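You operate a simulated robot arm through the tools that you are given. There is no shell and no other tool.

You run a simulated robot arm. Do the job below in one go: nothing can be reset, and whatever is moved stays where it is left.

## Task
Change the orange divider in crate 4 for the white one.
Fine: both bars out and left out; the old divider goes on the cradle; the new one stands between the two bags; bags and crate stay put; burst nothing. Set down upright: what you pick out.

Only the result counts: the job must be done as asked and must still hold three seconds after the hand-in. Knocking over, shifting, dropping, spilling or breaking anything else fails it.

## Robot
A 7-joint arm with a two-finger gripper, fixed in place. Base frame: the origin is on the floor under the middle of its stand, x ahead of it, y to its left, z up; the work surface is at about z = 832. Units: mm, degrees, N and s.
With the tool pointing down near the work surface it reaches from about 340 to 720 mm from the base axis. Its first joint turns from -66.0 to 66.0 degrees. Payload 2.45 kg.
The tool frame sits at the grasp point between the pads (the TCP): z along the fingers, y along the line on which they close. The tips reach 26 mm beyond it. The gripper opens to 96 mm; its body begins 69 mm behind the TCP.
Orientation is that of the tool frame in the base frame, as [roll, pitch, yaw] about the fixed x, y, z axes, in that order (R = Rz(yaw) Ry(pitch) Rx(roll)). With the fingers straight down and closing along the base's y, the tool's x points along the base's -x, its y along +y and its z along -z.

## Interface
- The arm moves only by the tool apply_moves. Its argument "moves" is a list that holds one entry, the list of rows, each a list of 7 numbers: the turn, a rotation vector about the tool's x, y, z in degrees, then the shift along the tool's x, y, z in mm, then the finger opening in mm, from 0 to 96. In form: [[[rx, ry, rz, tx, ty, tz, jaw], ...]]. A call has 1 to 20 rows; each row shifts and turns the commanded pose from where the row before left it, along the tool's axes as they then stand. A row lasts 0.2 s, in which the tool goes at most 50 mm and 8.6 degrees; a call with a longer step from one row to the next is refused whole, and so is a gripper value outside its range. A pose out of reach is approached as far as the arm can. The call stops where the force on the tool passes 40 N (or 10 N more than at its start, if that is more) or the arm is blocked; 0.2 s more then pass. Each finger travels about 50 mm/s and halts on what it meets, pressing with about 34 N; the grip force reading is that of the motor and also rises with nothing between the fingers. The clock runs only during rows and for 0.2 s after the last one: add rows that do not move to give the fingers time. It gives the time, the measured TCP pose, the force on the tool (base axes), the opening and the grip force at its end, in the units of the frame above (readings bear some noise), with the torque about the TCP (base axes, N m) and any sound that the robot's microphone picked up.
- Cameras (640 x 400 px; columns grow to the right, rows downward): "scene" is fixed at [181.1, -408.8, 1419]; the picture's right is [0.57, -0.82, 0.00], its down [-0.52, -0.36, -0.78] and it looks along [0.64, 0.44, -0.63] (base axes); focal length 302 px, centre (320, 200). "wrist" rides on the gripper at [82, 3, -98] in the tool frame; the picture's right is [-0.04, 1.00, 0.00], its down [-0.73, -0.03, -0.68] and it looks along [-0.68, -0.03, 0.73] (tool axes); focal length 256 px, centre (320, 200). There is no depth. A picture from a camera that has moved, and an enlarged one, comes with that camera's place and axes in the base frame and with its lens.
- grab_frame(camera): a new picture of that camera. The clock stands still meanwhile.
- close_up(camera, box): a new picture of the part [left, top, right, bottom] of that camera's present view, enlarged. The clock stands still meanwhile.
- sign_off(): hands the job in; it is judged then, once.

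Places have to be worked out from the pictures, the camera data and where the tool is seen. Open the gripper and draw the arm clear of the work before you hand the job in, unless the task says otherwise.

The tools are called after "Request:" as a command line: name --argument value ..., lists and objects as JSON in quotes. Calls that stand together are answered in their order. apply_moves: Moves the arm, as the interface text tells. Its arguments: {"type":"object","properties":{"moves":{"type":"array","items":{"type":"array","items":{"type":"array","items":{"type":"number"}}}}},"required":["moves"]} The other tools are called the same way: grab_frame (camera) takes a picture; close_up (camera, box) takes an enlarged picture of a part of a camera's view; sign_off () hands the job in.

At the start:

```text
time_s: 0.0
tool_pos: [424.1, 31.5, 1184.9]
tcp_rot: [-180.0, 0.1, -179.9]
ft_force: [-0.4, 0.1, 0.1]
ft_torque: [0.0, 0.0, 0.0]
gripper_width: 95.7
grip_force: 0.0
```

scene: 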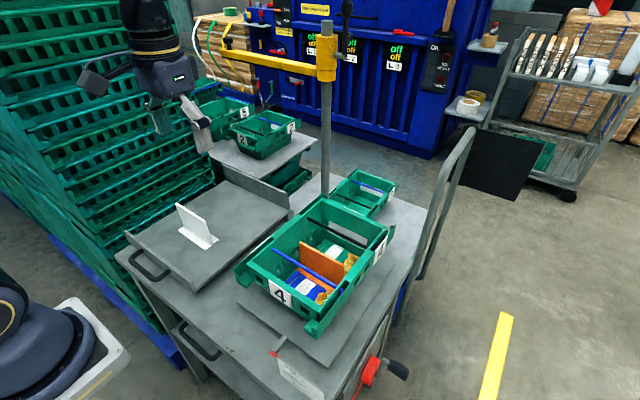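
wrist: 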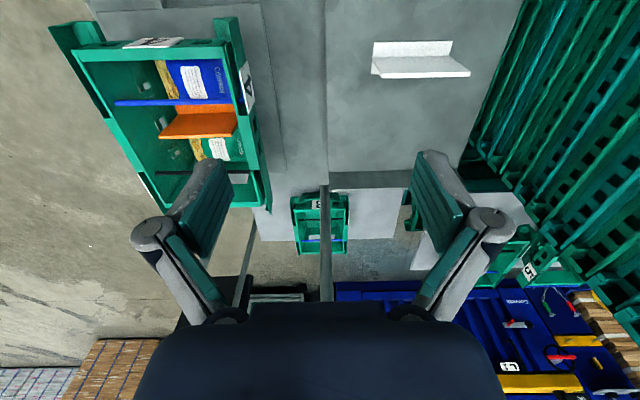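

I start by looking closely at the crate, the white divider and the surroundings before moving.

Request:
close_up --camera "scene" --box '[220, 160, 420, 350]'

Request:
close_up --camera "scene" --box '[110, 160, 310, 290]'

Request:
close_up --camera "wrist" --box '[40, 10, 290, 220]'

Request:
close_up --camera "wrist" --box '[330, 10, 530, 130]'

```text
2.11 times, centred on (320, 255) of scene
camera zoom: at [181.1, -408.8, 1419.0], right [0.57, -0.82, 0.0], down [-0.52, -0.36, -0.78], along [0.64, 0.44, -0.63], focal length 636 px, centre (320, 84)
```

zoom: 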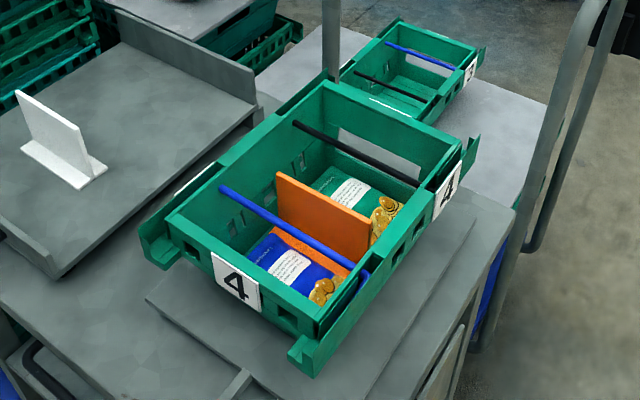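

```text
3.08 times, centred on (210, 225) of scene
camera zoom: at [181.1, -408.8, 1419.0], right [0.57, -0.82, 0.0], down [-0.52, -0.36, -0.78], along [0.64, 0.44, -0.63], focal length 929 px, centre (658, 123)
```

zoom: 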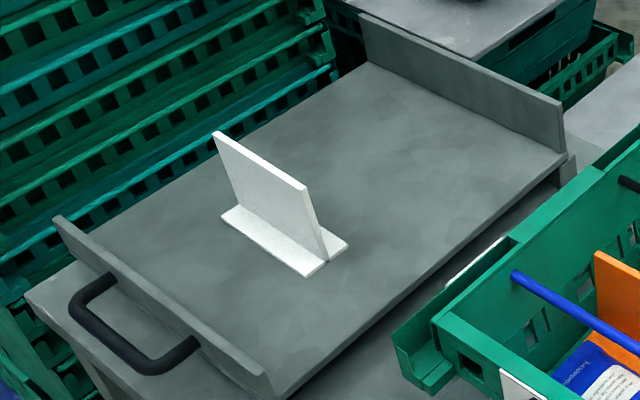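

```text
1.90 times, centred on (165, 115) of wrist
camera zoom: at [343.0, 35.1, 1283.9], right [0.04, 1.0, 0.0], down [0.73, -0.03, 0.68], along [0.68, -0.03, -0.73], focal length 488 px, centre (615, 362)
```

zoom: 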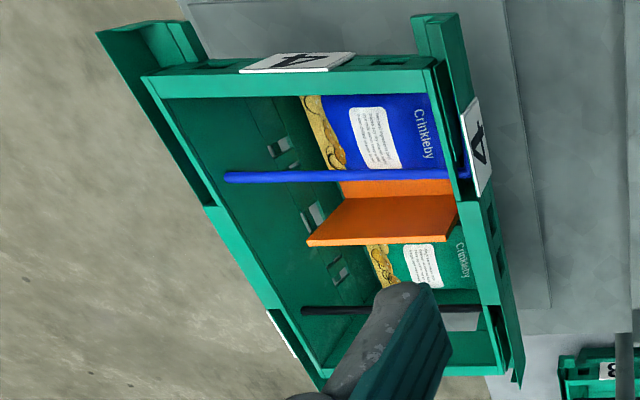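

```text
3.20 times, centred on (430, 70) of wrist
camera zoom: at [343.0, 35.1, 1283.9], right [0.04, 1.0, 0.0], down [0.73, -0.03, 0.68], along [0.68, -0.03, -0.73], focal length 819 px, centre (-32, 616)
```

zoom: 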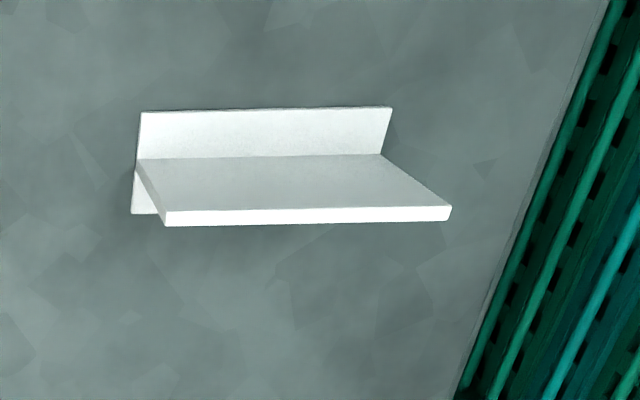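

The bars are blue and black, and the orange divider stands between two bags. I need to identify the cradle, so I look at the rest of the scene.

Request:
close_up --camera "scene" --box '[100, 80, 340, 230]'

Request:
close_up --camera "scene" --box '[220, 260, 460, 400]'

Request:
close_up --camera "scene" --box '[280, 120, 480, 245]'

Request:
close_up --camera "scene" --box '[100, 220, 260, 370]'

Request:
close_up --camera "scene" --box '[230, 190, 390, 320]'

```text
2.67 times, centred on (220, 155) of scene
camera zoom: at [181.1, -408.8, 1419.0], right [0.57, -0.82, 0.0], down [-0.52, -0.36, -0.78], along [0.64, 0.44, -0.63], focal length 805 px, centre (587, 320)
```

zoom: 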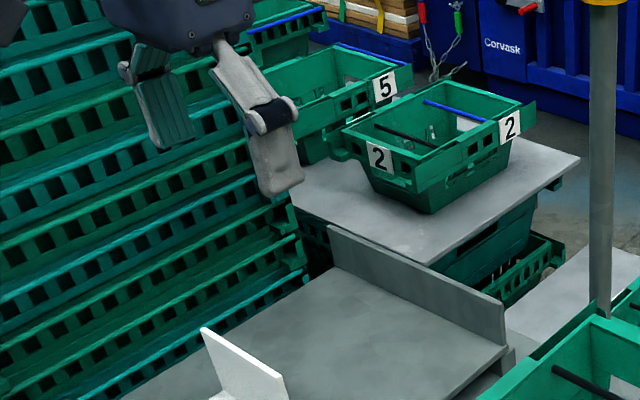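

```text
2.67 times, centred on (340, 330) of scene
camera zoom: at [181.1, -408.8, 1419.0], right [0.57, -0.82, 0.0], down [-0.52, -0.36, -0.78], along [0.64, 0.44, -0.63], focal length 805 px, centre (267, -147)
```

zoom: 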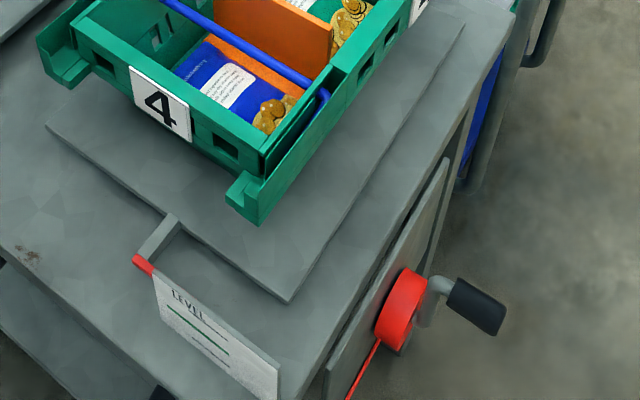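

```text
3.20 times, centred on (380, 182) of scene
camera zoom: at [181.1, -408.8, 1419.0], right [0.57, -0.82, 0.0], down [-0.52, -0.36, -0.78], along [0.64, 0.44, -0.63], focal length 966 px, centre (128, 256)
```

zoom: 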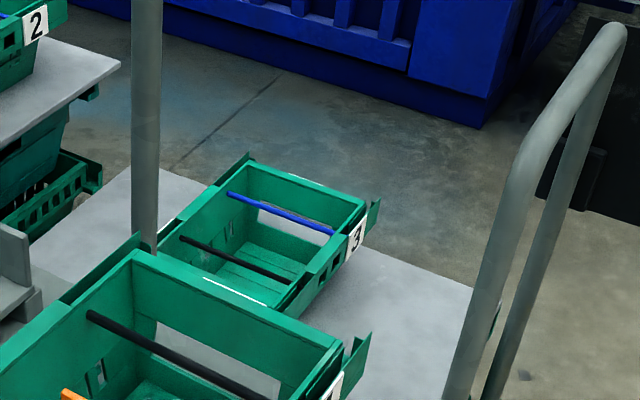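

```text
2.67 times, centred on (180, 295) of scene
camera zoom: at [181.1, -408.8, 1419.0], right [0.57, -0.82, 0.0], down [-0.52, -0.36, -0.78], along [0.64, 0.44, -0.63], focal length 805 px, centre (693, -53)
```

zoom: 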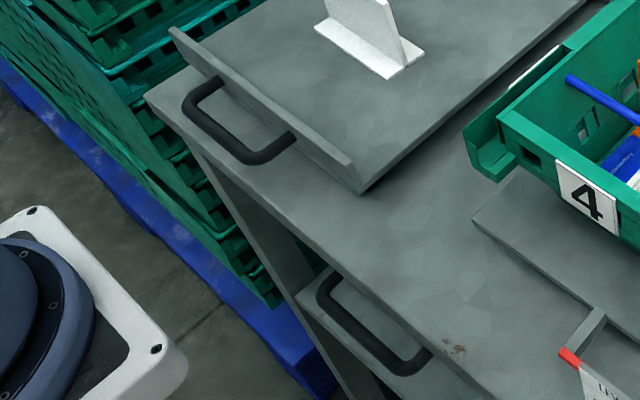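

```text
3.08 times, centred on (310, 255) of scene
camera zoom: at [181.1, -408.8, 1419.0], right [0.57, -0.82, 0.0], down [-0.52, -0.36, -0.78], along [0.64, 0.44, -0.63], focal length 929 px, centre (351, 31)
```

zoom: 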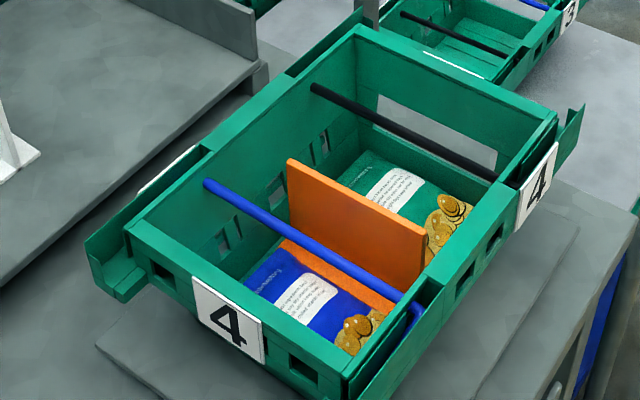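

Triangulating both views: white divider stands at about x 461, y 113–235 on the tray (z≈832); the bars lie across crate 4 at y≈-256…-80, x≈478 and 588, z≈930–945. I move the wrist camera in front of the crate for a better look.

Request:
apply_moves --moves '[[[0, 0, 0, 4, -40, 0, 96], [0, 0, 0, 5, -40, 0, 96], [0, 0, 0, 5, -40, 0, 96], [0, 0, 0, 5, -40, 0, 96], [0, 0, 0, 5, -37, 10, 96], [0, 0, 0, 0, 0, 10, 96]]]'

Request:
grab_frame --camera "wrist"

Request:
close_up --camera "wrist" --box '[200, 0, 440, 150]'

```text
time_s: 1.4
tool_pos: [401.5, -166.3, 1164.9]
tcp_rot: [179.9, 0.0, -180.0]
ft_force: [1.4, -0.9, -0.6]
ft_torque: [-0.03, 0.01, 0.0]
gripper_width: 95.8
grip_force: 0.1
```

```text
taken
camera wrist: at [320.0, -163.6, 1264.0], right [0.04, 1.0, 0.0], down [0.73, -0.03, 0.68], along [0.68, -0.03, -0.73], focal length 256 px, centre (320, 200)
```

wrist: 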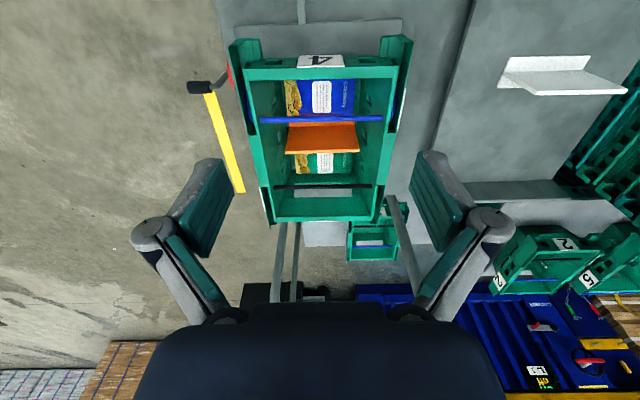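

```text
2.67 times, centred on (320, 75) of wrist
camera zoom: at [320.0, -163.6, 1264.0], right [0.04, 1.0, 0.0], down [0.73, -0.03, 0.68], along [0.68, -0.03, -0.73], focal length 683 px, centre (320, 533)
```

zoom: 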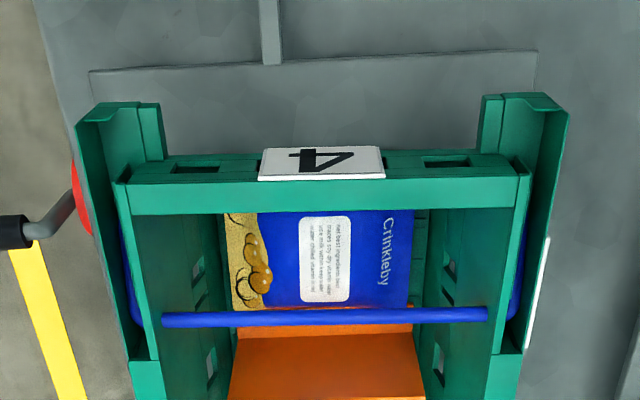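

The blue bar's ends bend down outside the walls: these look like swing-over bail bars hinged on the crate. I zoom in on their ends and sides to find the hinge and the "out" rest.

Request:
close_up --camera "scene" --box '[290, 230, 390, 340]'

Request:
close_up --camera "scene" --box '[225, 230, 315, 320]'

Request:
close_up --camera "scene" --box '[330, 190, 410, 270]'

Request:
close_up --camera "wrist" --box '[225, 90, 345, 235]'

Request:
close_up --camera "wrist" --box '[320, 90, 440, 235]'

```text
3.64 times, centred on (340, 285) of scene
camera zoom: at [181.1, -408.8, 1419.0], right [0.57, -0.82, 0.0], down [-0.52, -0.36, -0.78], along [0.64, 0.44, -0.63], focal length 1098 px, centre (247, -109)
```

zoom: 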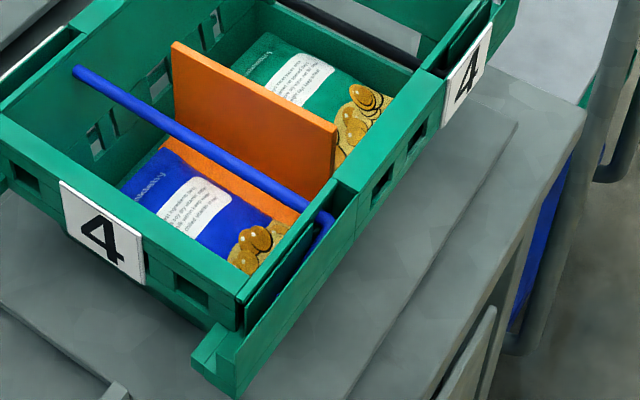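

```text
4.44 times, centred on (270, 275) of scene
camera zoom: at [181.1, -408.8, 1419.0], right [0.57, -0.82, 0.0], down [-0.52, -0.36, -0.78], along [0.64, 0.44, -0.63], focal length 1342 px, centre (542, -133)
```

zoom: 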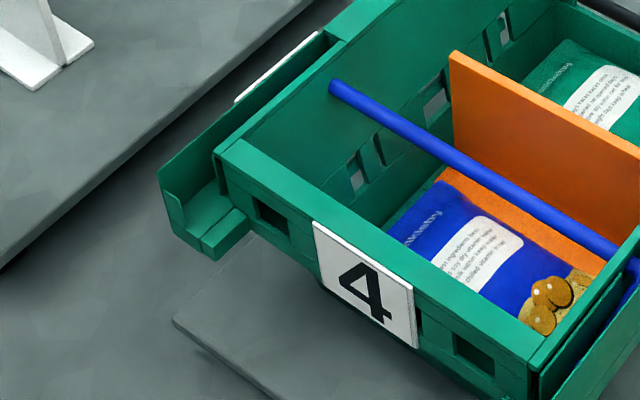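

```text
5.00 times, centred on (370, 230) of scene
camera zoom: at [181.1, -408.8, 1419.0], right [0.57, -0.82, 0.0], down [-0.52, -0.36, -0.78], along [0.64, 0.44, -0.63], focal length 1510 px, centre (70, 50)
```

zoom: 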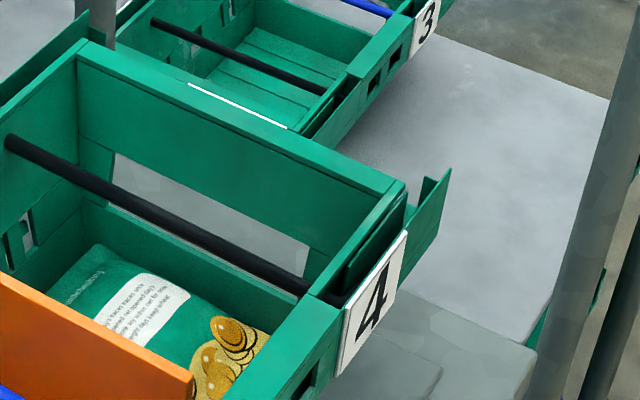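

```text
2.76 times, centred on (285, 162) of wrist
camera zoom: at [320.0, -163.6, 1264.0], right [0.04, 1.0, 0.0], down [0.73, -0.03, 0.68], along [0.68, -0.03, -0.73], focal length 706 px, centre (417, 303)
```

zoom: 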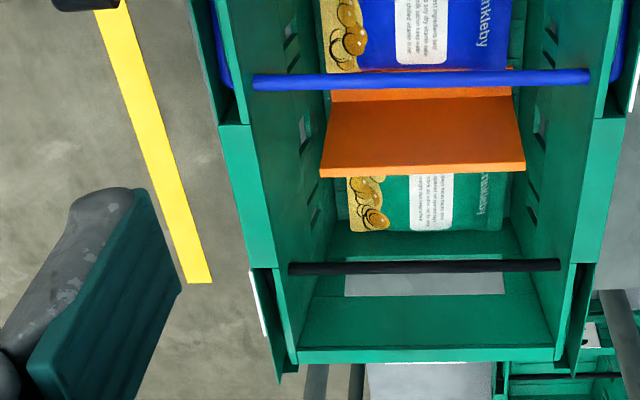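

```text
2.76 times, centred on (380, 162) of wrist
camera zoom: at [320.0, -163.6, 1264.0], right [0.04, 1.0, 0.0], down [0.73, -0.03, 0.68], along [0.68, -0.03, -0.73], focal length 706 px, centre (154, 303)
```

zoom: 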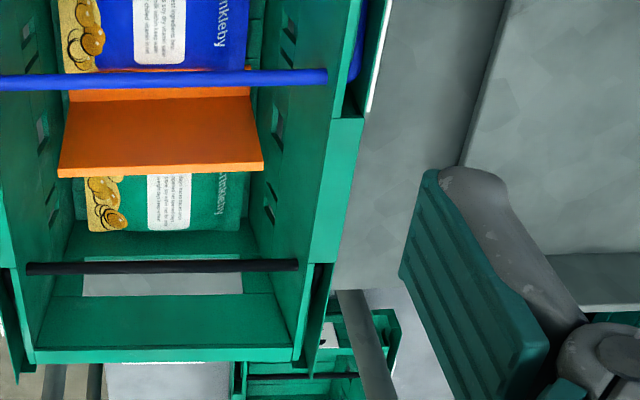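

The bars' legs run in side channels outside the inner walls. I bring the camera lower and closer to see the hinge and the outer rest brackets.

Request:
apply_moves --moves '[[[0, 0, 0, 20, 0, 30, 96], [0, 0, 0, 20, 0, 40, 96], [0, 0, 0, 0, 0, 30, 96], [0, 0, 0, 0, 0, 0, 96]]]'

Request:
grab_frame --camera "wrist"

Request:
close_up --camera "wrist" --box '[180, 20, 340, 170]'

Request:
close_up --camera "wrist" --box '[320, 20, 480, 170]'

```text
time_s: 2.4
tool_pos: [360.1, -164.8, 1066.3]
tcp_rot: [179.9, 0.0, -180.0]
ft_force: [-0.2, 0.2, 0.5]
ft_torque: [0.0, 0.02, -0.02]
gripper_width: 95.9
grip_force: 0.1
```

```text
taken
camera wrist: at [278.9, -162.3, 1163.7], right [0.04, 1.0, 0.0], down [0.73, -0.03, 0.68], along [0.68, -0.03, -0.73], focal length 256 px, centre (320, 200)
```

wrist: 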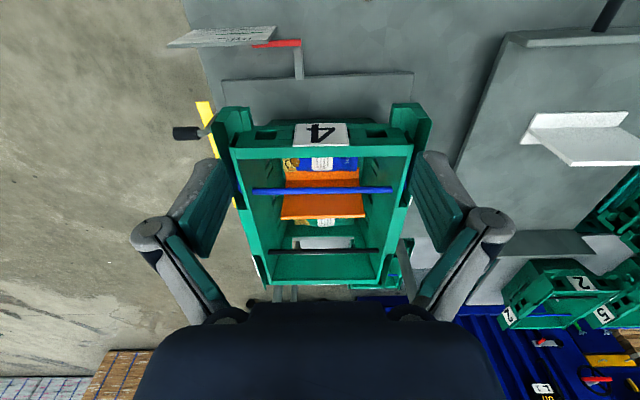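

```text
2.67 times, centred on (260, 95) of wrist
camera zoom: at [278.9, -162.3, 1163.7], right [0.04, 1.0, 0.0], down [0.73, -0.03, 0.68], along [0.68, -0.03, -0.73], focal length 683 px, centre (480, 480)
```

zoom: 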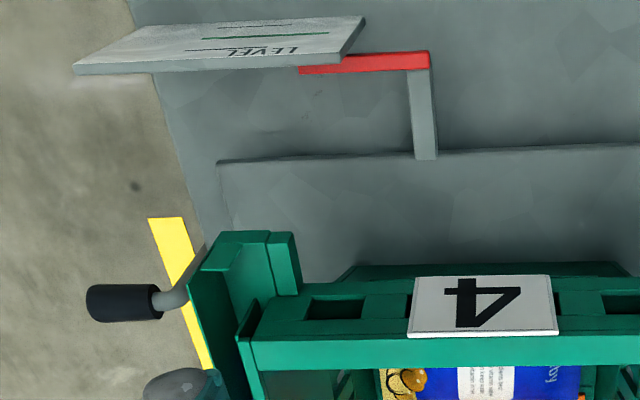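

```text
2.67 times, centred on (400, 95) of wrist
camera zoom: at [278.9, -162.3, 1163.7], right [0.04, 1.0, 0.0], down [0.73, -0.03, 0.68], along [0.68, -0.03, -0.73], focal length 683 px, centre (107, 480)
```

zoom: 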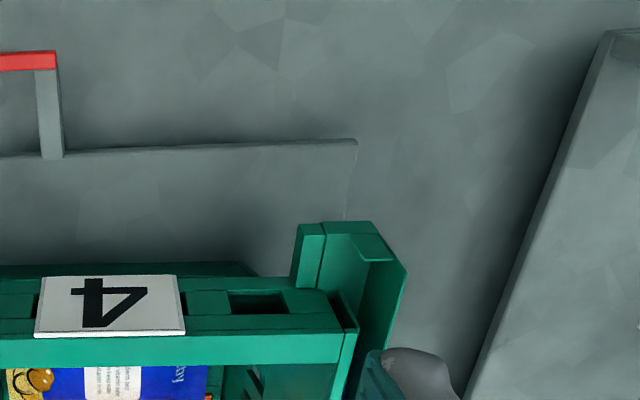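

I move over the right-hand side channel to see the bar legs from above.

Request:
apply_moves --moves '[[[0, 0, 0, -40, -40, -20, 96], [0, 0, 0, -40, -40, 0, 96], [0, 0, 0, -10, -30, 0, 96], [0, 0, 0, 0, 0, 0, 96]]]'

Request:
grab_frame --camera "wrist"

Request:
close_up --camera "wrist" --box '[240, 20, 400, 120]'

Request:
close_up --camera "wrist" --box '[260, 110, 420, 210]'

```text
refused: row 1 steps farther than a row can; nothing moved
```

```text
taken
camera wrist: at [278.9, -162.3, 1163.7], right [0.04, 1.0, 0.0], down [0.73, -0.03, 0.68], along [0.68, -0.03, -0.73], focal length 256 px, centre (320, 200)
```

wrist: 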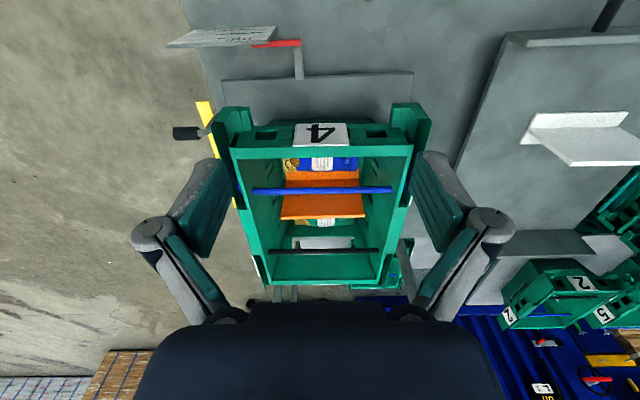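

```text
4.00 times, centred on (320, 70) of wrist
camera zoom: at [278.9, -162.3, 1163.7], right [0.04, 1.0, 0.0], down [0.73, -0.03, 0.68], along [0.68, -0.03, -0.73], focal length 1024 px, centre (320, 720)
```

zoom: 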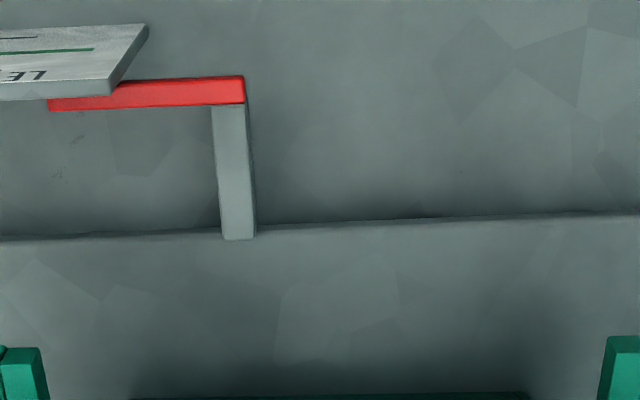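

```text
4.00 times, centred on (340, 160) of wrist
camera zoom: at [278.9, -162.3, 1163.7], right [0.04, 1.0, 0.0], down [0.73, -0.03, 0.68], along [0.68, -0.03, -0.73], focal length 1024 px, centre (240, 360)
```

zoom: 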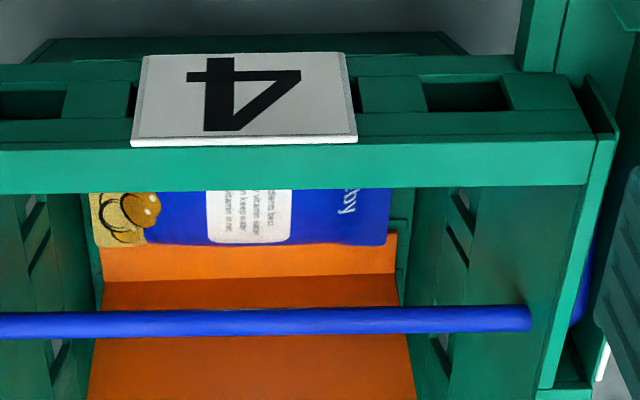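

The step was too long (vector length over 50 mm); I repeat it in smaller steps.

Request:
apply_moves --moves '[[[0, 0, 0, -25, -30, -20, 96], [0, 0, 0, -25, -30, 0, 96], [0, 0, 0, -25, -30, 0, 96], [0, 0, 0, -15, -20, 0, 96], [0, 0, 0, 0, 0, 0, 96]]]'

Request:
grab_frame --camera "wrist"

Request:
close_up --camera "wrist" --box '[240, 20, 400, 120]'

Request:
close_up --camera "wrist" --box '[260, 110, 420, 210]'

```text
time_s: 3.6
tool_pos: [448.0, -275.5, 1087.3]
tcp_rot: [179.9, 0.0, -180.0]
ft_force: [1.1, 0.0, -0.9]
ft_torque: [-0.02, 0.01, 0.01]
gripper_width: 95.9
grip_force: 0.2
```

```text
taken
camera wrist: at [369.0, -272.6, 1186.0], right [0.04, 1.0, 0.0], down [0.73, -0.03, 0.68], along [0.68, -0.03, -0.73], focal length 256 px, centre (320, 200)
```

wrist: 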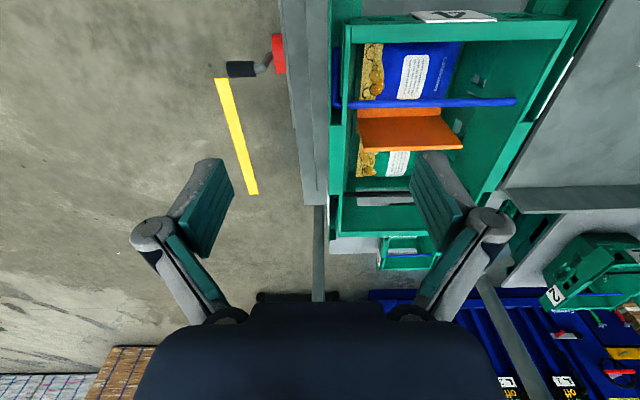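

```text
4.00 times, centred on (320, 70) of wrist
camera zoom: at [369.0, -272.6, 1186.0], right [0.04, 1.0, 0.0], down [0.73, -0.03, 0.68], along [0.68, -0.03, -0.73], focal length 1024 px, centre (320, 720)
```

zoom: 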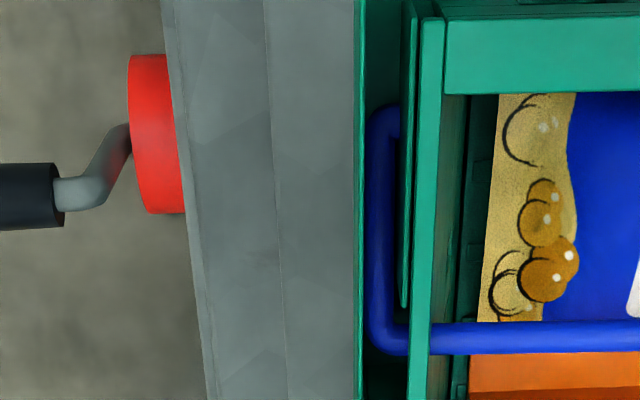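

```text
4.00 times, centred on (340, 160) of wrist
camera zoom: at [369.0, -272.6, 1186.0], right [0.04, 1.0, 0.0], down [0.73, -0.03, 0.68], along [0.68, -0.03, -0.73], focal length 1024 px, centre (240, 360)
```

zoom: 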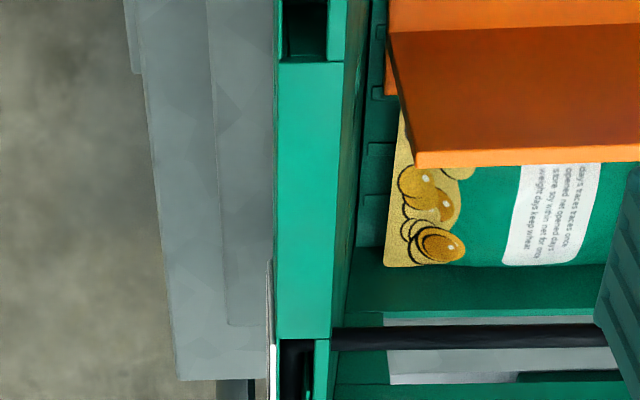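

The blue bar is a U-shaped bail: its right leg runs in the side channel from (476,-261) to a pivot near x≈425; "out" means swung over the end wall onto the end brackets. I check finger size and crate details from the scene camera.

Request:
grab_frame --camera "scene"

Request:
close_up --camera "scene" --box '[200, 60, 360, 230]'

Request:
close_up --camera "wrist" --box '[300, 0, 600, 200]'

Request:
close_up --camera "scene" --box '[180, 85, 310, 170]'

```text
taken
```

scene: 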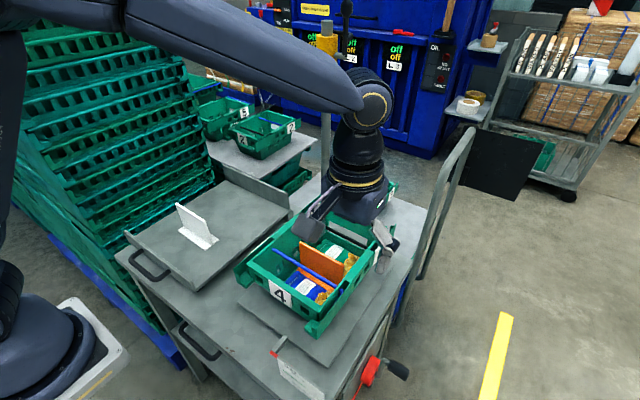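

```text
2.35 times, centred on (280, 145) of scene
camera zoom: at [181.2, -408.8, 1419.0], right [0.57, -0.82, 0.0], down [-0.52, -0.36, -0.78], along [0.64, 0.44, -0.63], focal length 711 px, centre (414, 329)
```

zoom: 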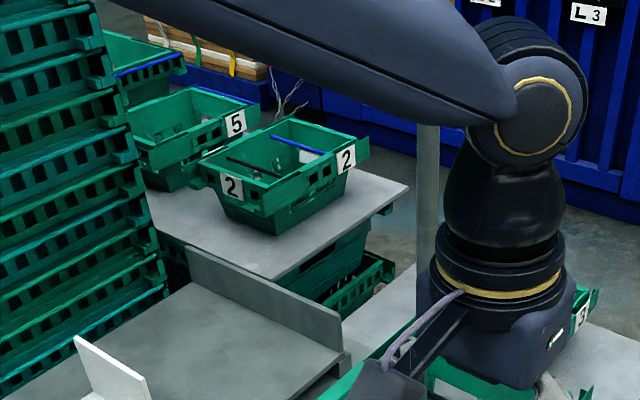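

```text
2.00 times, centred on (450, 100) of wrist
camera zoom: at [369.0, -272.6, 1186.0], right [0.04, 1.0, 0.0], down [0.73, -0.03, 0.68], along [0.68, -0.03, -0.73], focal length 512 px, centre (60, 400)
```

zoom: 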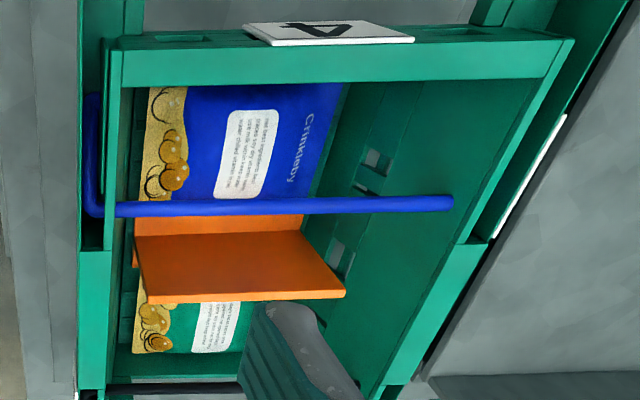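

```text
4.71 times, centred on (245, 128) of scene
camera zoom: at [181.2, -408.8, 1419.0], right [0.57, -0.82, 0.0], down [-0.52, -0.36, -0.78], along [0.64, 0.44, -0.63], focal length 1421 px, centre (673, 541)
```

zoom: 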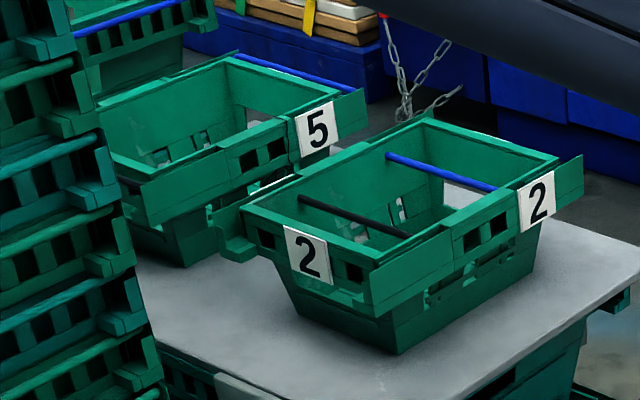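

Crate 5 shows a bar in the "out" rest beyond the rim, confirming the bars swing out. I go above the middle of the blue bar (≈(476,-168)) and turn the hand 90° so the fingers close along x.

Request:
apply_moves --moves '[[[0, 0, 0, -14, 40, 0, 96], [0, 0, 0, -14, 40, 0, 96], [0, 0, 0, 0, 27, 0, 96], [0, 0, -8.2, 0, 0, 0, 96], [0, 0, -8.2, 0, 0, 0, 96], [0, 0, -8.2, 0, 0, 0, 96], [0, 0, -8.2, 0, 0, 0, 96], [0, 0, -8.2, 0, 0, 0, 96], [0, 0, -8.2, 0, 0, 0, 96], [0, 0, -8.2, 0, 0, 0, 96], [0, 0, -8.2, 0, 0, 0, 96], [0, 0, -8.2, 0, 0, 0, 96], [0, 0, -8.2, 0, 0, 0, 96], [0, 0, -8, 0, 0, 0, 96], [0, 0, 0, 0, 0, 0, 96]]]'

Request:
grab_frame --camera "wrist"

Request:
grab_frame --camera "scene"

```text
time_s: 6.8
tool_pos: [476.3, -167.3, 1085.9]
tcp_rot: [180.0, 0.0, -89.9]
ft_force: [0.2, 0.3, -0.6]
ft_torque: [-0.01, 0.03, 0.0]
gripper_width: 96.0
grip_force: 0.0
```

```text
taken
camera wrist: at [475.6, -249.5, 1183.7], right [-1.0, 0.04, 0.0], down [0.03, 0.73, 0.68], along [0.03, 0.68, -0.73], focal length 256 px, centre (320, 200)
```

wrist: 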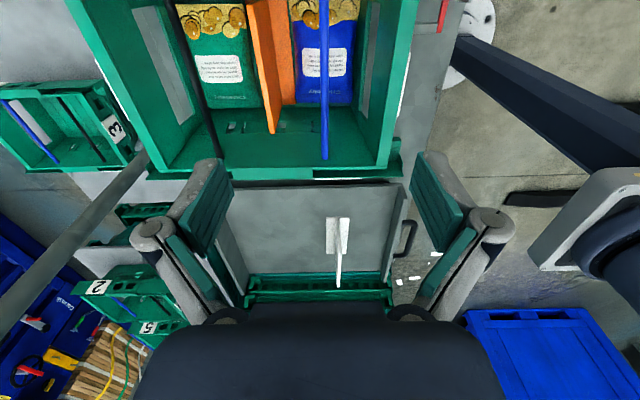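

```text
taken
```

scene: 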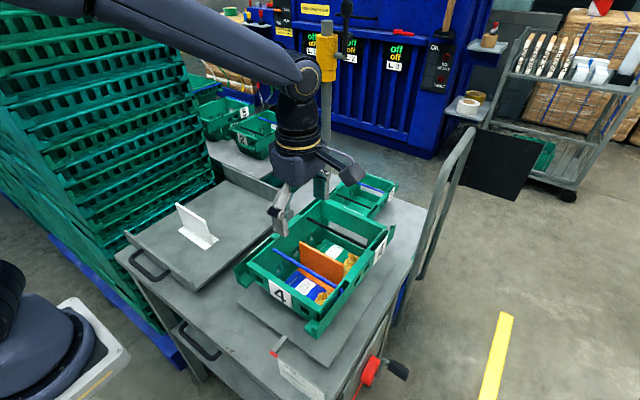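

The hand is turned; fingers now spread along x. I zoom on the crate from here to refine x positions of bar and divider.

Request:
close_up --camera "wrist" --box '[140, 0, 420, 180]'

Request:
close_up --camera "wrist" --box '[220, 170, 420, 300]'

Request:
close_up --camera "scene" --box '[230, 130, 400, 260]'

```text
2.22 times, centred on (280, 90) of wrist
camera zoom: at [475.6, -249.5, 1183.7], right [-1.0, 0.04, 0.0], down [0.03, 0.73, 0.68], along [0.03, 0.68, -0.73], focal length 569 px, centre (409, 444)
```

zoom: 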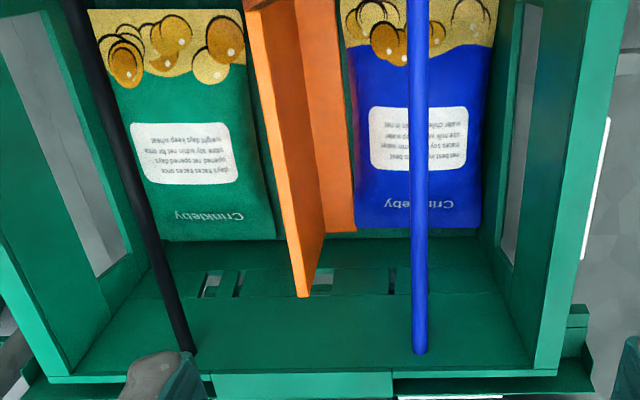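

```text
3.08 times, centred on (320, 235) of wrist
camera zoom: at [475.6, -249.5, 1183.7], right [-1.0, 0.04, 0.0], down [0.03, 0.73, 0.68], along [0.03, 0.68, -0.73], focal length 788 px, centre (320, 92)
```

zoom: 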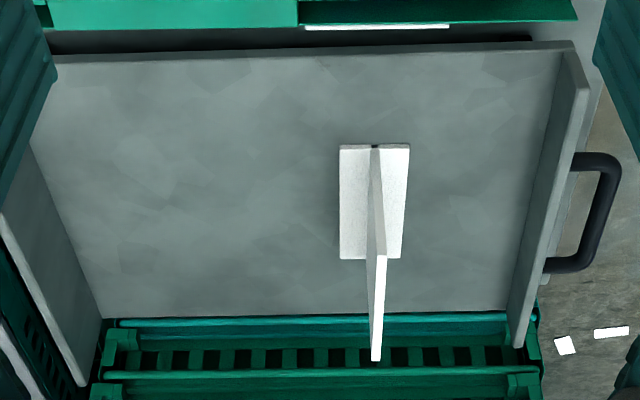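

```text
3.08 times, centred on (315, 195) of scene
camera zoom: at [181.1, -408.8, 1419.0], right [0.57, -0.82, 0.0], down [-0.52, -0.36, -0.78], along [0.64, 0.44, -0.63], focal length 929 px, centre (335, 215)
```

zoom: 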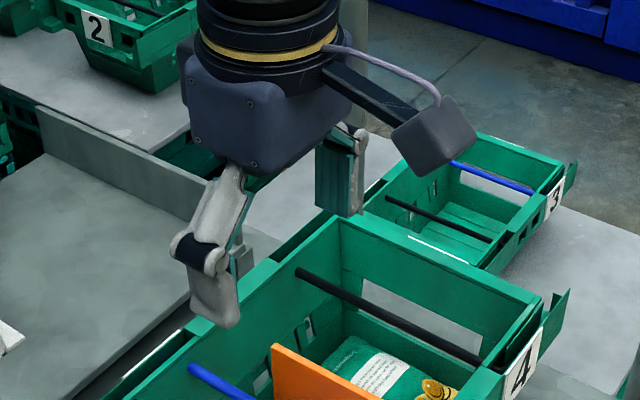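

Positions refine to: blue bar x≈475.5 (z≈938), black bar x≈594, orange panel x≈535 with top z≈925. I descend over the blue bar with the jaw at 40 mm, stopping above it for a check.

Request:
apply_moves --moves '[[[0, 0, 0, 0, 1, 30, 40], [0, 0, 0, 0, 0, 30, 40], [0, 0, 0, 0, 0, 25, 40], [0, 0, 0, 0, 0, 15, 40], [0, 0, 0, 0, 0, 0, 40]]]'

Request:
grab_frame --camera "wrist"

Request:
close_up --camera "scene" --box '[230, 180, 400, 310]'

```text
time_s: 8.0
tool_pos: [476.5, -167.5, 987.2]
tcp_rot: [-180.0, 0.0, -90.0]
ft_force: [-0.4, 0.3, 1.4]
ft_torque: [0.01, -0.01, 0.02]
gripper_width: 39.8
grip_force: 0.2
```

```text
taken
camera wrist: at [474.5, -250.5, 1084.8], right [-1.0, 0.04, 0.0], down [0.03, 0.73, 0.68], along [0.03, 0.68, -0.73], focal length 256 px, centre (320, 200)
```

wrist: 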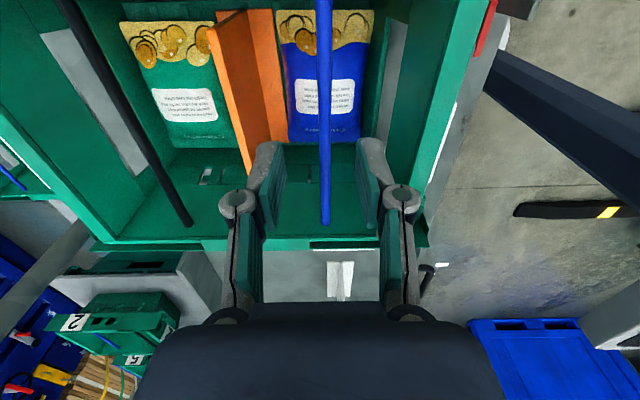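

```text
3.08 times, centred on (315, 245) of scene
camera zoom: at [181.1, -408.8, 1419.0], right [0.57, -0.82, 0.0], down [-0.52, -0.36, -0.78], along [0.64, 0.44, -0.63], focal length 929 px, centre (335, 62)
```

zoom: 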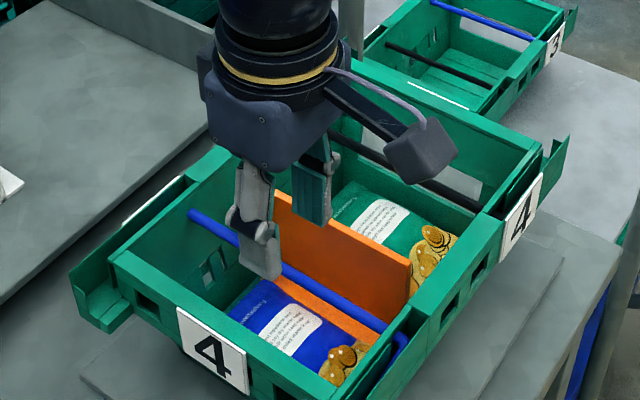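

The bar is centred between the fingers. I lower to z≈943 so the pads straddle the bar, jaw still at 40.

Request:
apply_moves --moves '[[[0, 0, 0, 0, 0, 15, 40], [0, 0, 0, 0, 0, 15, 40], [0, 0, 0, 0, 0, 14, 40], [0, 0, 0, 0, 0, 0, 40]]]'

Request:
grab_frame --camera "wrist"

Request:
close_up --camera "scene" --box '[230, 180, 400, 310]'

```text
time_s: 9.0
tool_pos: [475.4, -166.3, 942.3]
tcp_rot: [180.0, 0.0, -90.1]
ft_force: [-0.3, 0.2, 0.3]
ft_torque: [0.0, 0.0, 0.05]
gripper_width: 40.1
grip_force: 0.1
```

```text
taken
camera wrist: at [473.9, -249.0, 1039.7], right [-1.0, 0.04, 0.0], down [0.03, 0.73, 0.68], along [0.03, 0.68, -0.73], focal length 256 px, centre (320, 200)
```

wrist: 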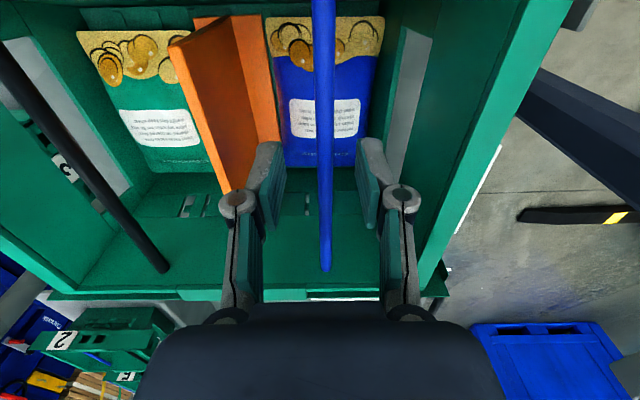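

```text
3.08 times, centred on (315, 245) of scene
camera zoom: at [181.1, -408.8, 1419.0], right [0.57, -0.82, 0.0], down [-0.52, -0.36, -0.78], along [0.64, 0.44, -0.63], focal length 929 px, centre (335, 62)
```

zoom: 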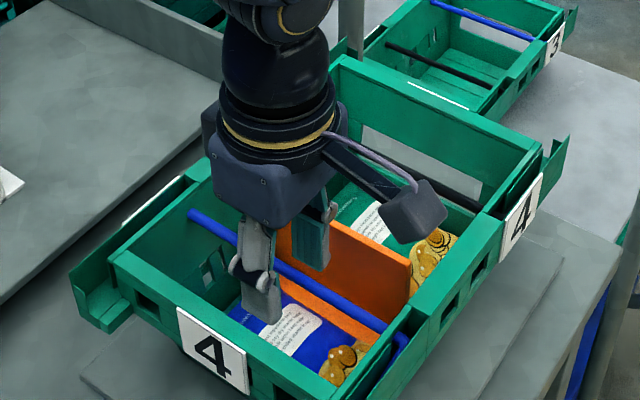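

The fingers straddle the bar at pad height. I close gently in stages to find the bar thickness.

Request:
apply_moves --moves '[[[0, 0, 0, 0, 0, 0, 20], [0, 0, 0, 0, 0, 0, 14], [0, 0, 0, 0, 0, 0, 11], [0, 0, 0, 0, 0, 0, 11]]]'

Request:
apply_moves --moves '[[[0, 0, 0, 0, 0, 0, 9], [0, 0, 0, 0, 0, 0, 9]]]'

```text
time_s: 10.0
tool_pos: [474.7, -165.7, 942.4]
tcp_rot: [180.0, -0.1, -90.0]
ft_force: [-2.1, -0.2, -0.8]
ft_torque: [-0.02, 0.01, -0.03]
gripper_width: 12.5
grip_force: 0.8
```

```text
time_s: 10.6
tool_pos: [476.2, -166.6, 942.7]
tcp_rot: [-180.0, 0.1, -89.9]
ft_force: [-3.0, -0.8, -0.8]
ft_torque: [-0.01, 0.02, -0.04]
gripper_width: 10.4
grip_force: 0.8
```

The −x finger touches first (fx≈−3 N), so the bar sits a bit toward −x. I shift 1.5 mm that way and close a little more.

Request:
apply_moves --moves '[[[0, 0, 0, 0, 1.5, 0, 9], [0, 0, 0, 0, 0, 0, 7], [0, 0, 0, 0, 0, 0, 7]]]'

```text
time_s: 11.4
tool_pos: [474.4, -166.9, 941.6]
tcp_rot: [-180.0, 0.1, -90.0]
ft_force: [-0.8, 1.0, -0.7]
ft_torque: [0.04, 0.02, -0.01]
gripper_width: 8.1
grip_force: 0.7
```

Still light contact at 8.1 mm; I close further until the grip force rises.

Request:
apply_moves --moves '[[[0, 0, 0, 0, 0, 0, 5], [0, 0, 0, 0, 0, 0, 5], [0, 0, 0, 0, 0, 0, 5]]]'

Request:
close_up --camera "wrist" --box '[220, 60, 420, 300]'

```text
time_s: 12.2
tool_pos: [473.5, -167.5, 943.2]
tcp_rot: [179.9, 0.0, -90.0]
ft_force: [0.5, -0.6, 0.7]
ft_torque: [-0.03, 0.02, -0.32]
gripper_width: 6.2
grip_force: 33.8
```

```text
1.67 times, centred on (320, 180) of wrist
camera zoom: at [472.6, -249.3, 1040.4], right [-1.0, 0.04, 0.0], down [0.03, 0.73, 0.68], along [0.03, 0.68, -0.73], focal length 427 px, centre (320, 233)
```

zoom: 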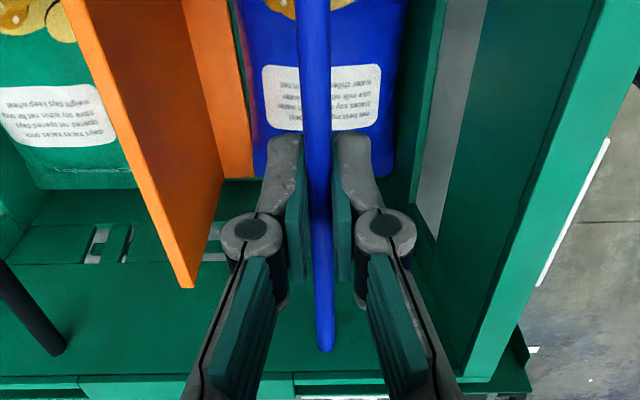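

The bar is gripped (6.2 mm, 33.8 N). I try to lower the grip force by opening the command slightly so the bar can pivot and slip easily.

Request:
apply_moves --moves '[[[0, 0, 0, 0, 0, 0, 5.8], [0, 0, 0, 0, 0, 0, 5.8]]]'

```text
time_s: 12.8
tool_pos: [473.5, -167.6, 941.7]
tcp_rot: [180.0, 0.0, -90.0]
ft_force: [1.6, -0.9, 0.2]
ft_torque: [-0.08, 0.0, -0.14]
gripper_width: 6.7
grip_force: 18.8
```

Grip scales with the command (18.8 N now). I lift along the estimated 50 mm arc (pivot ≈ (424,938)), first 20°, and watch the forces.

Request:
apply_moves --moves '[[[0, 0, 0, 0, 0.2, -4.4, 5.8], [0, 0, 0, 0, 0.6, -4.3, 5.8], [0, 0, 0, 0, 0, 0, 5.8]]]'

Request:
close_up --camera "scene" --box '[230, 200, 400, 330]'

```text
time_s: 13.6
tool_pos: [474.6, -167.1, 951.4]
tcp_rot: [-179.9, 0.0, -90.0]
ft_force: [-1.5, -1.5, -0.9]
ft_torque: [0.2, 0.0, -0.04]
gripper_width: 6.6
grip_force: 22.4
```

```text
3.08 times, centred on (315, 265) of scene
camera zoom: at [181.1, -408.8, 1419.0], right [0.57, -0.82, 0.0], down [-0.52, -0.36, -0.78], along [0.64, 0.44, -0.63], focal length 929 px, centre (335, 0)
```

zoom: 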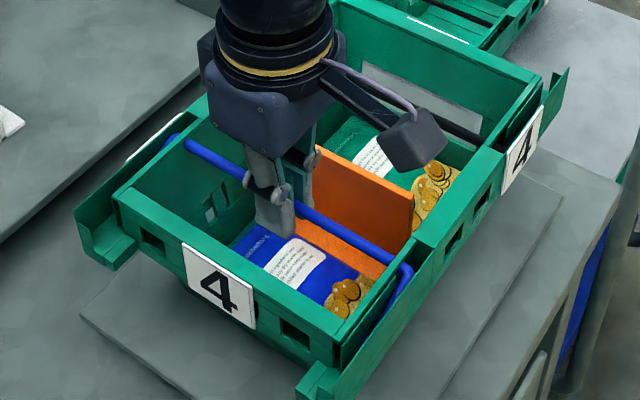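

The bar follows with only ~1.5 N. I continue along the arc to about 40°.

Request:
apply_moves --moves '[[[0, 0, 0, 0, 1.0, -4.3, 5.8], [0, 0, 0, 0, 1.3, -4.1, 5.8], [0, 0, 0, 0, 1.7, -4.0, 5.8], [0, 0, 0, 0, 2.0, -3.9, 5.8], [0, 0, 0, 0, 0, 0, 5.8]]]'

Request:
close_up --camera "scene" --box '[230, 200, 400, 330]'

```text
time_s: 14.8
tool_pos: [467.8, -168.0, 967.1]
tcp_rot: [180.0, 0.0, -90.0]
ft_force: [-1.5, 1.3, -2.0]
ft_torque: [0.04, 0.01, 0.04]
gripper_width: 7.0
grip_force: 21.9
```

```text
3.08 times, centred on (315, 265) of scene
camera zoom: at [181.1, -408.8, 1419.0], right [0.57, -0.82, 0.0], down [-0.52, -0.36, -0.78], along [0.64, 0.44, -0.63], focal length 929 px, centre (335, 0)
```

zoom: 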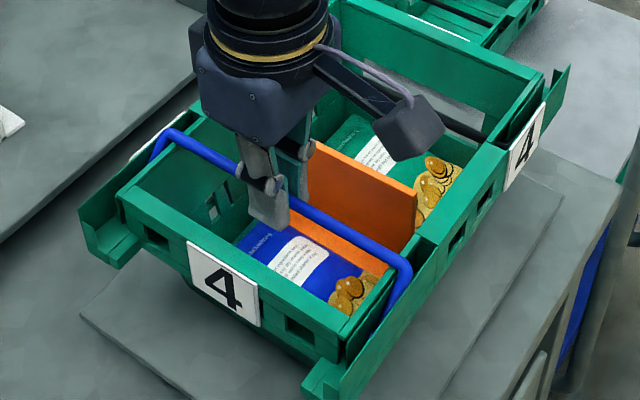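

The bar rises well, but I want to check whether the crate itself is moving; I retake the same close-ups as before for comparison.

Request:
close_up --camera "scene" --box '[225, 230, 315, 320]'

Request:
close_up --camera "scene" --box '[290, 230, 390, 340]'

Request:
close_up --camera "scene" --box '[220, 260, 460, 400]'

Request:
close_up --camera "scene" --box '[330, 190, 410, 270]'

```text
4.44 times, centred on (270, 275) of scene
camera zoom: at [181.1, -408.8, 1419.0], right [0.57, -0.82, 0.0], down [-0.52, -0.36, -0.78], along [0.64, 0.44, -0.63], focal length 1342 px, centre (542, -133)
```

zoom: 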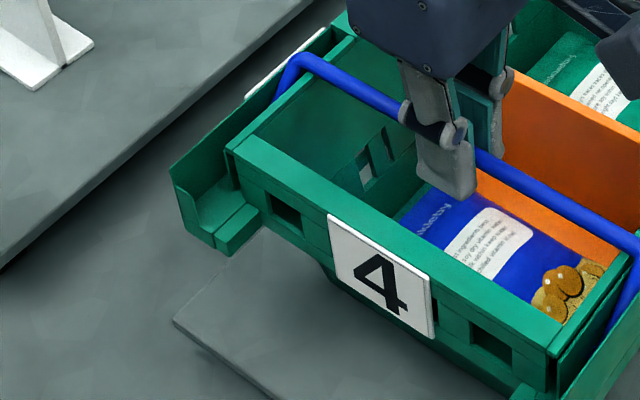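

```text
3.64 times, centred on (340, 285) of scene
camera zoom: at [181.1, -408.8, 1419.0], right [0.57, -0.82, 0.0], down [-0.52, -0.36, -0.78], along [0.64, 0.44, -0.63], focal length 1098 px, centre (247, -109)
```

zoom: 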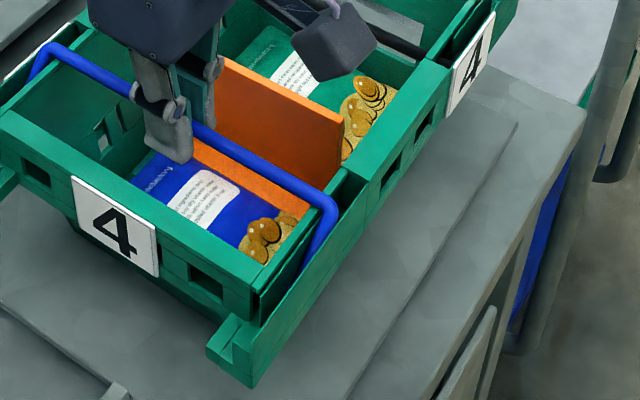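

```text
2.67 times, centred on (340, 330) of scene
camera zoom: at [181.1, -408.8, 1419.0], right [0.57, -0.82, 0.0], down [-0.52, -0.36, -0.78], along [0.64, 0.44, -0.63], focal length 805 px, centre (267, -147)
```

zoom: 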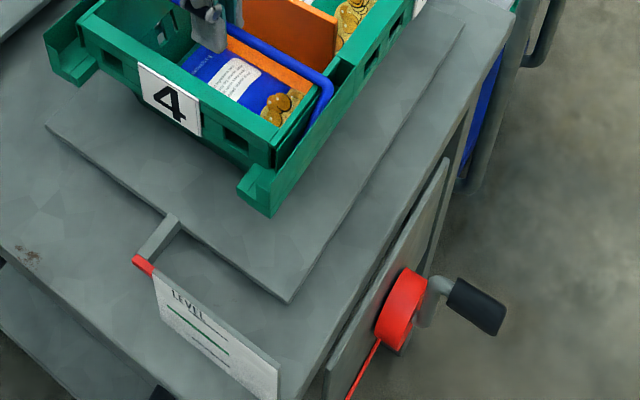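

```text
5.00 times, centred on (370, 230) of scene
camera zoom: at [181.1, -408.8, 1419.0], right [0.57, -0.82, 0.0], down [-0.52, -0.36, -0.78], along [0.64, 0.44, -0.63], focal length 1510 px, centre (70, 50)
```

zoom: 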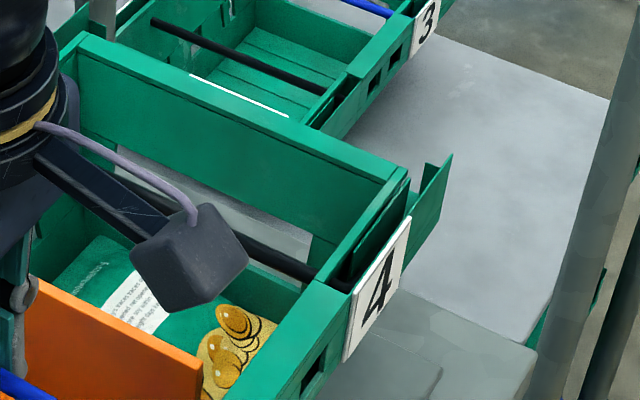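

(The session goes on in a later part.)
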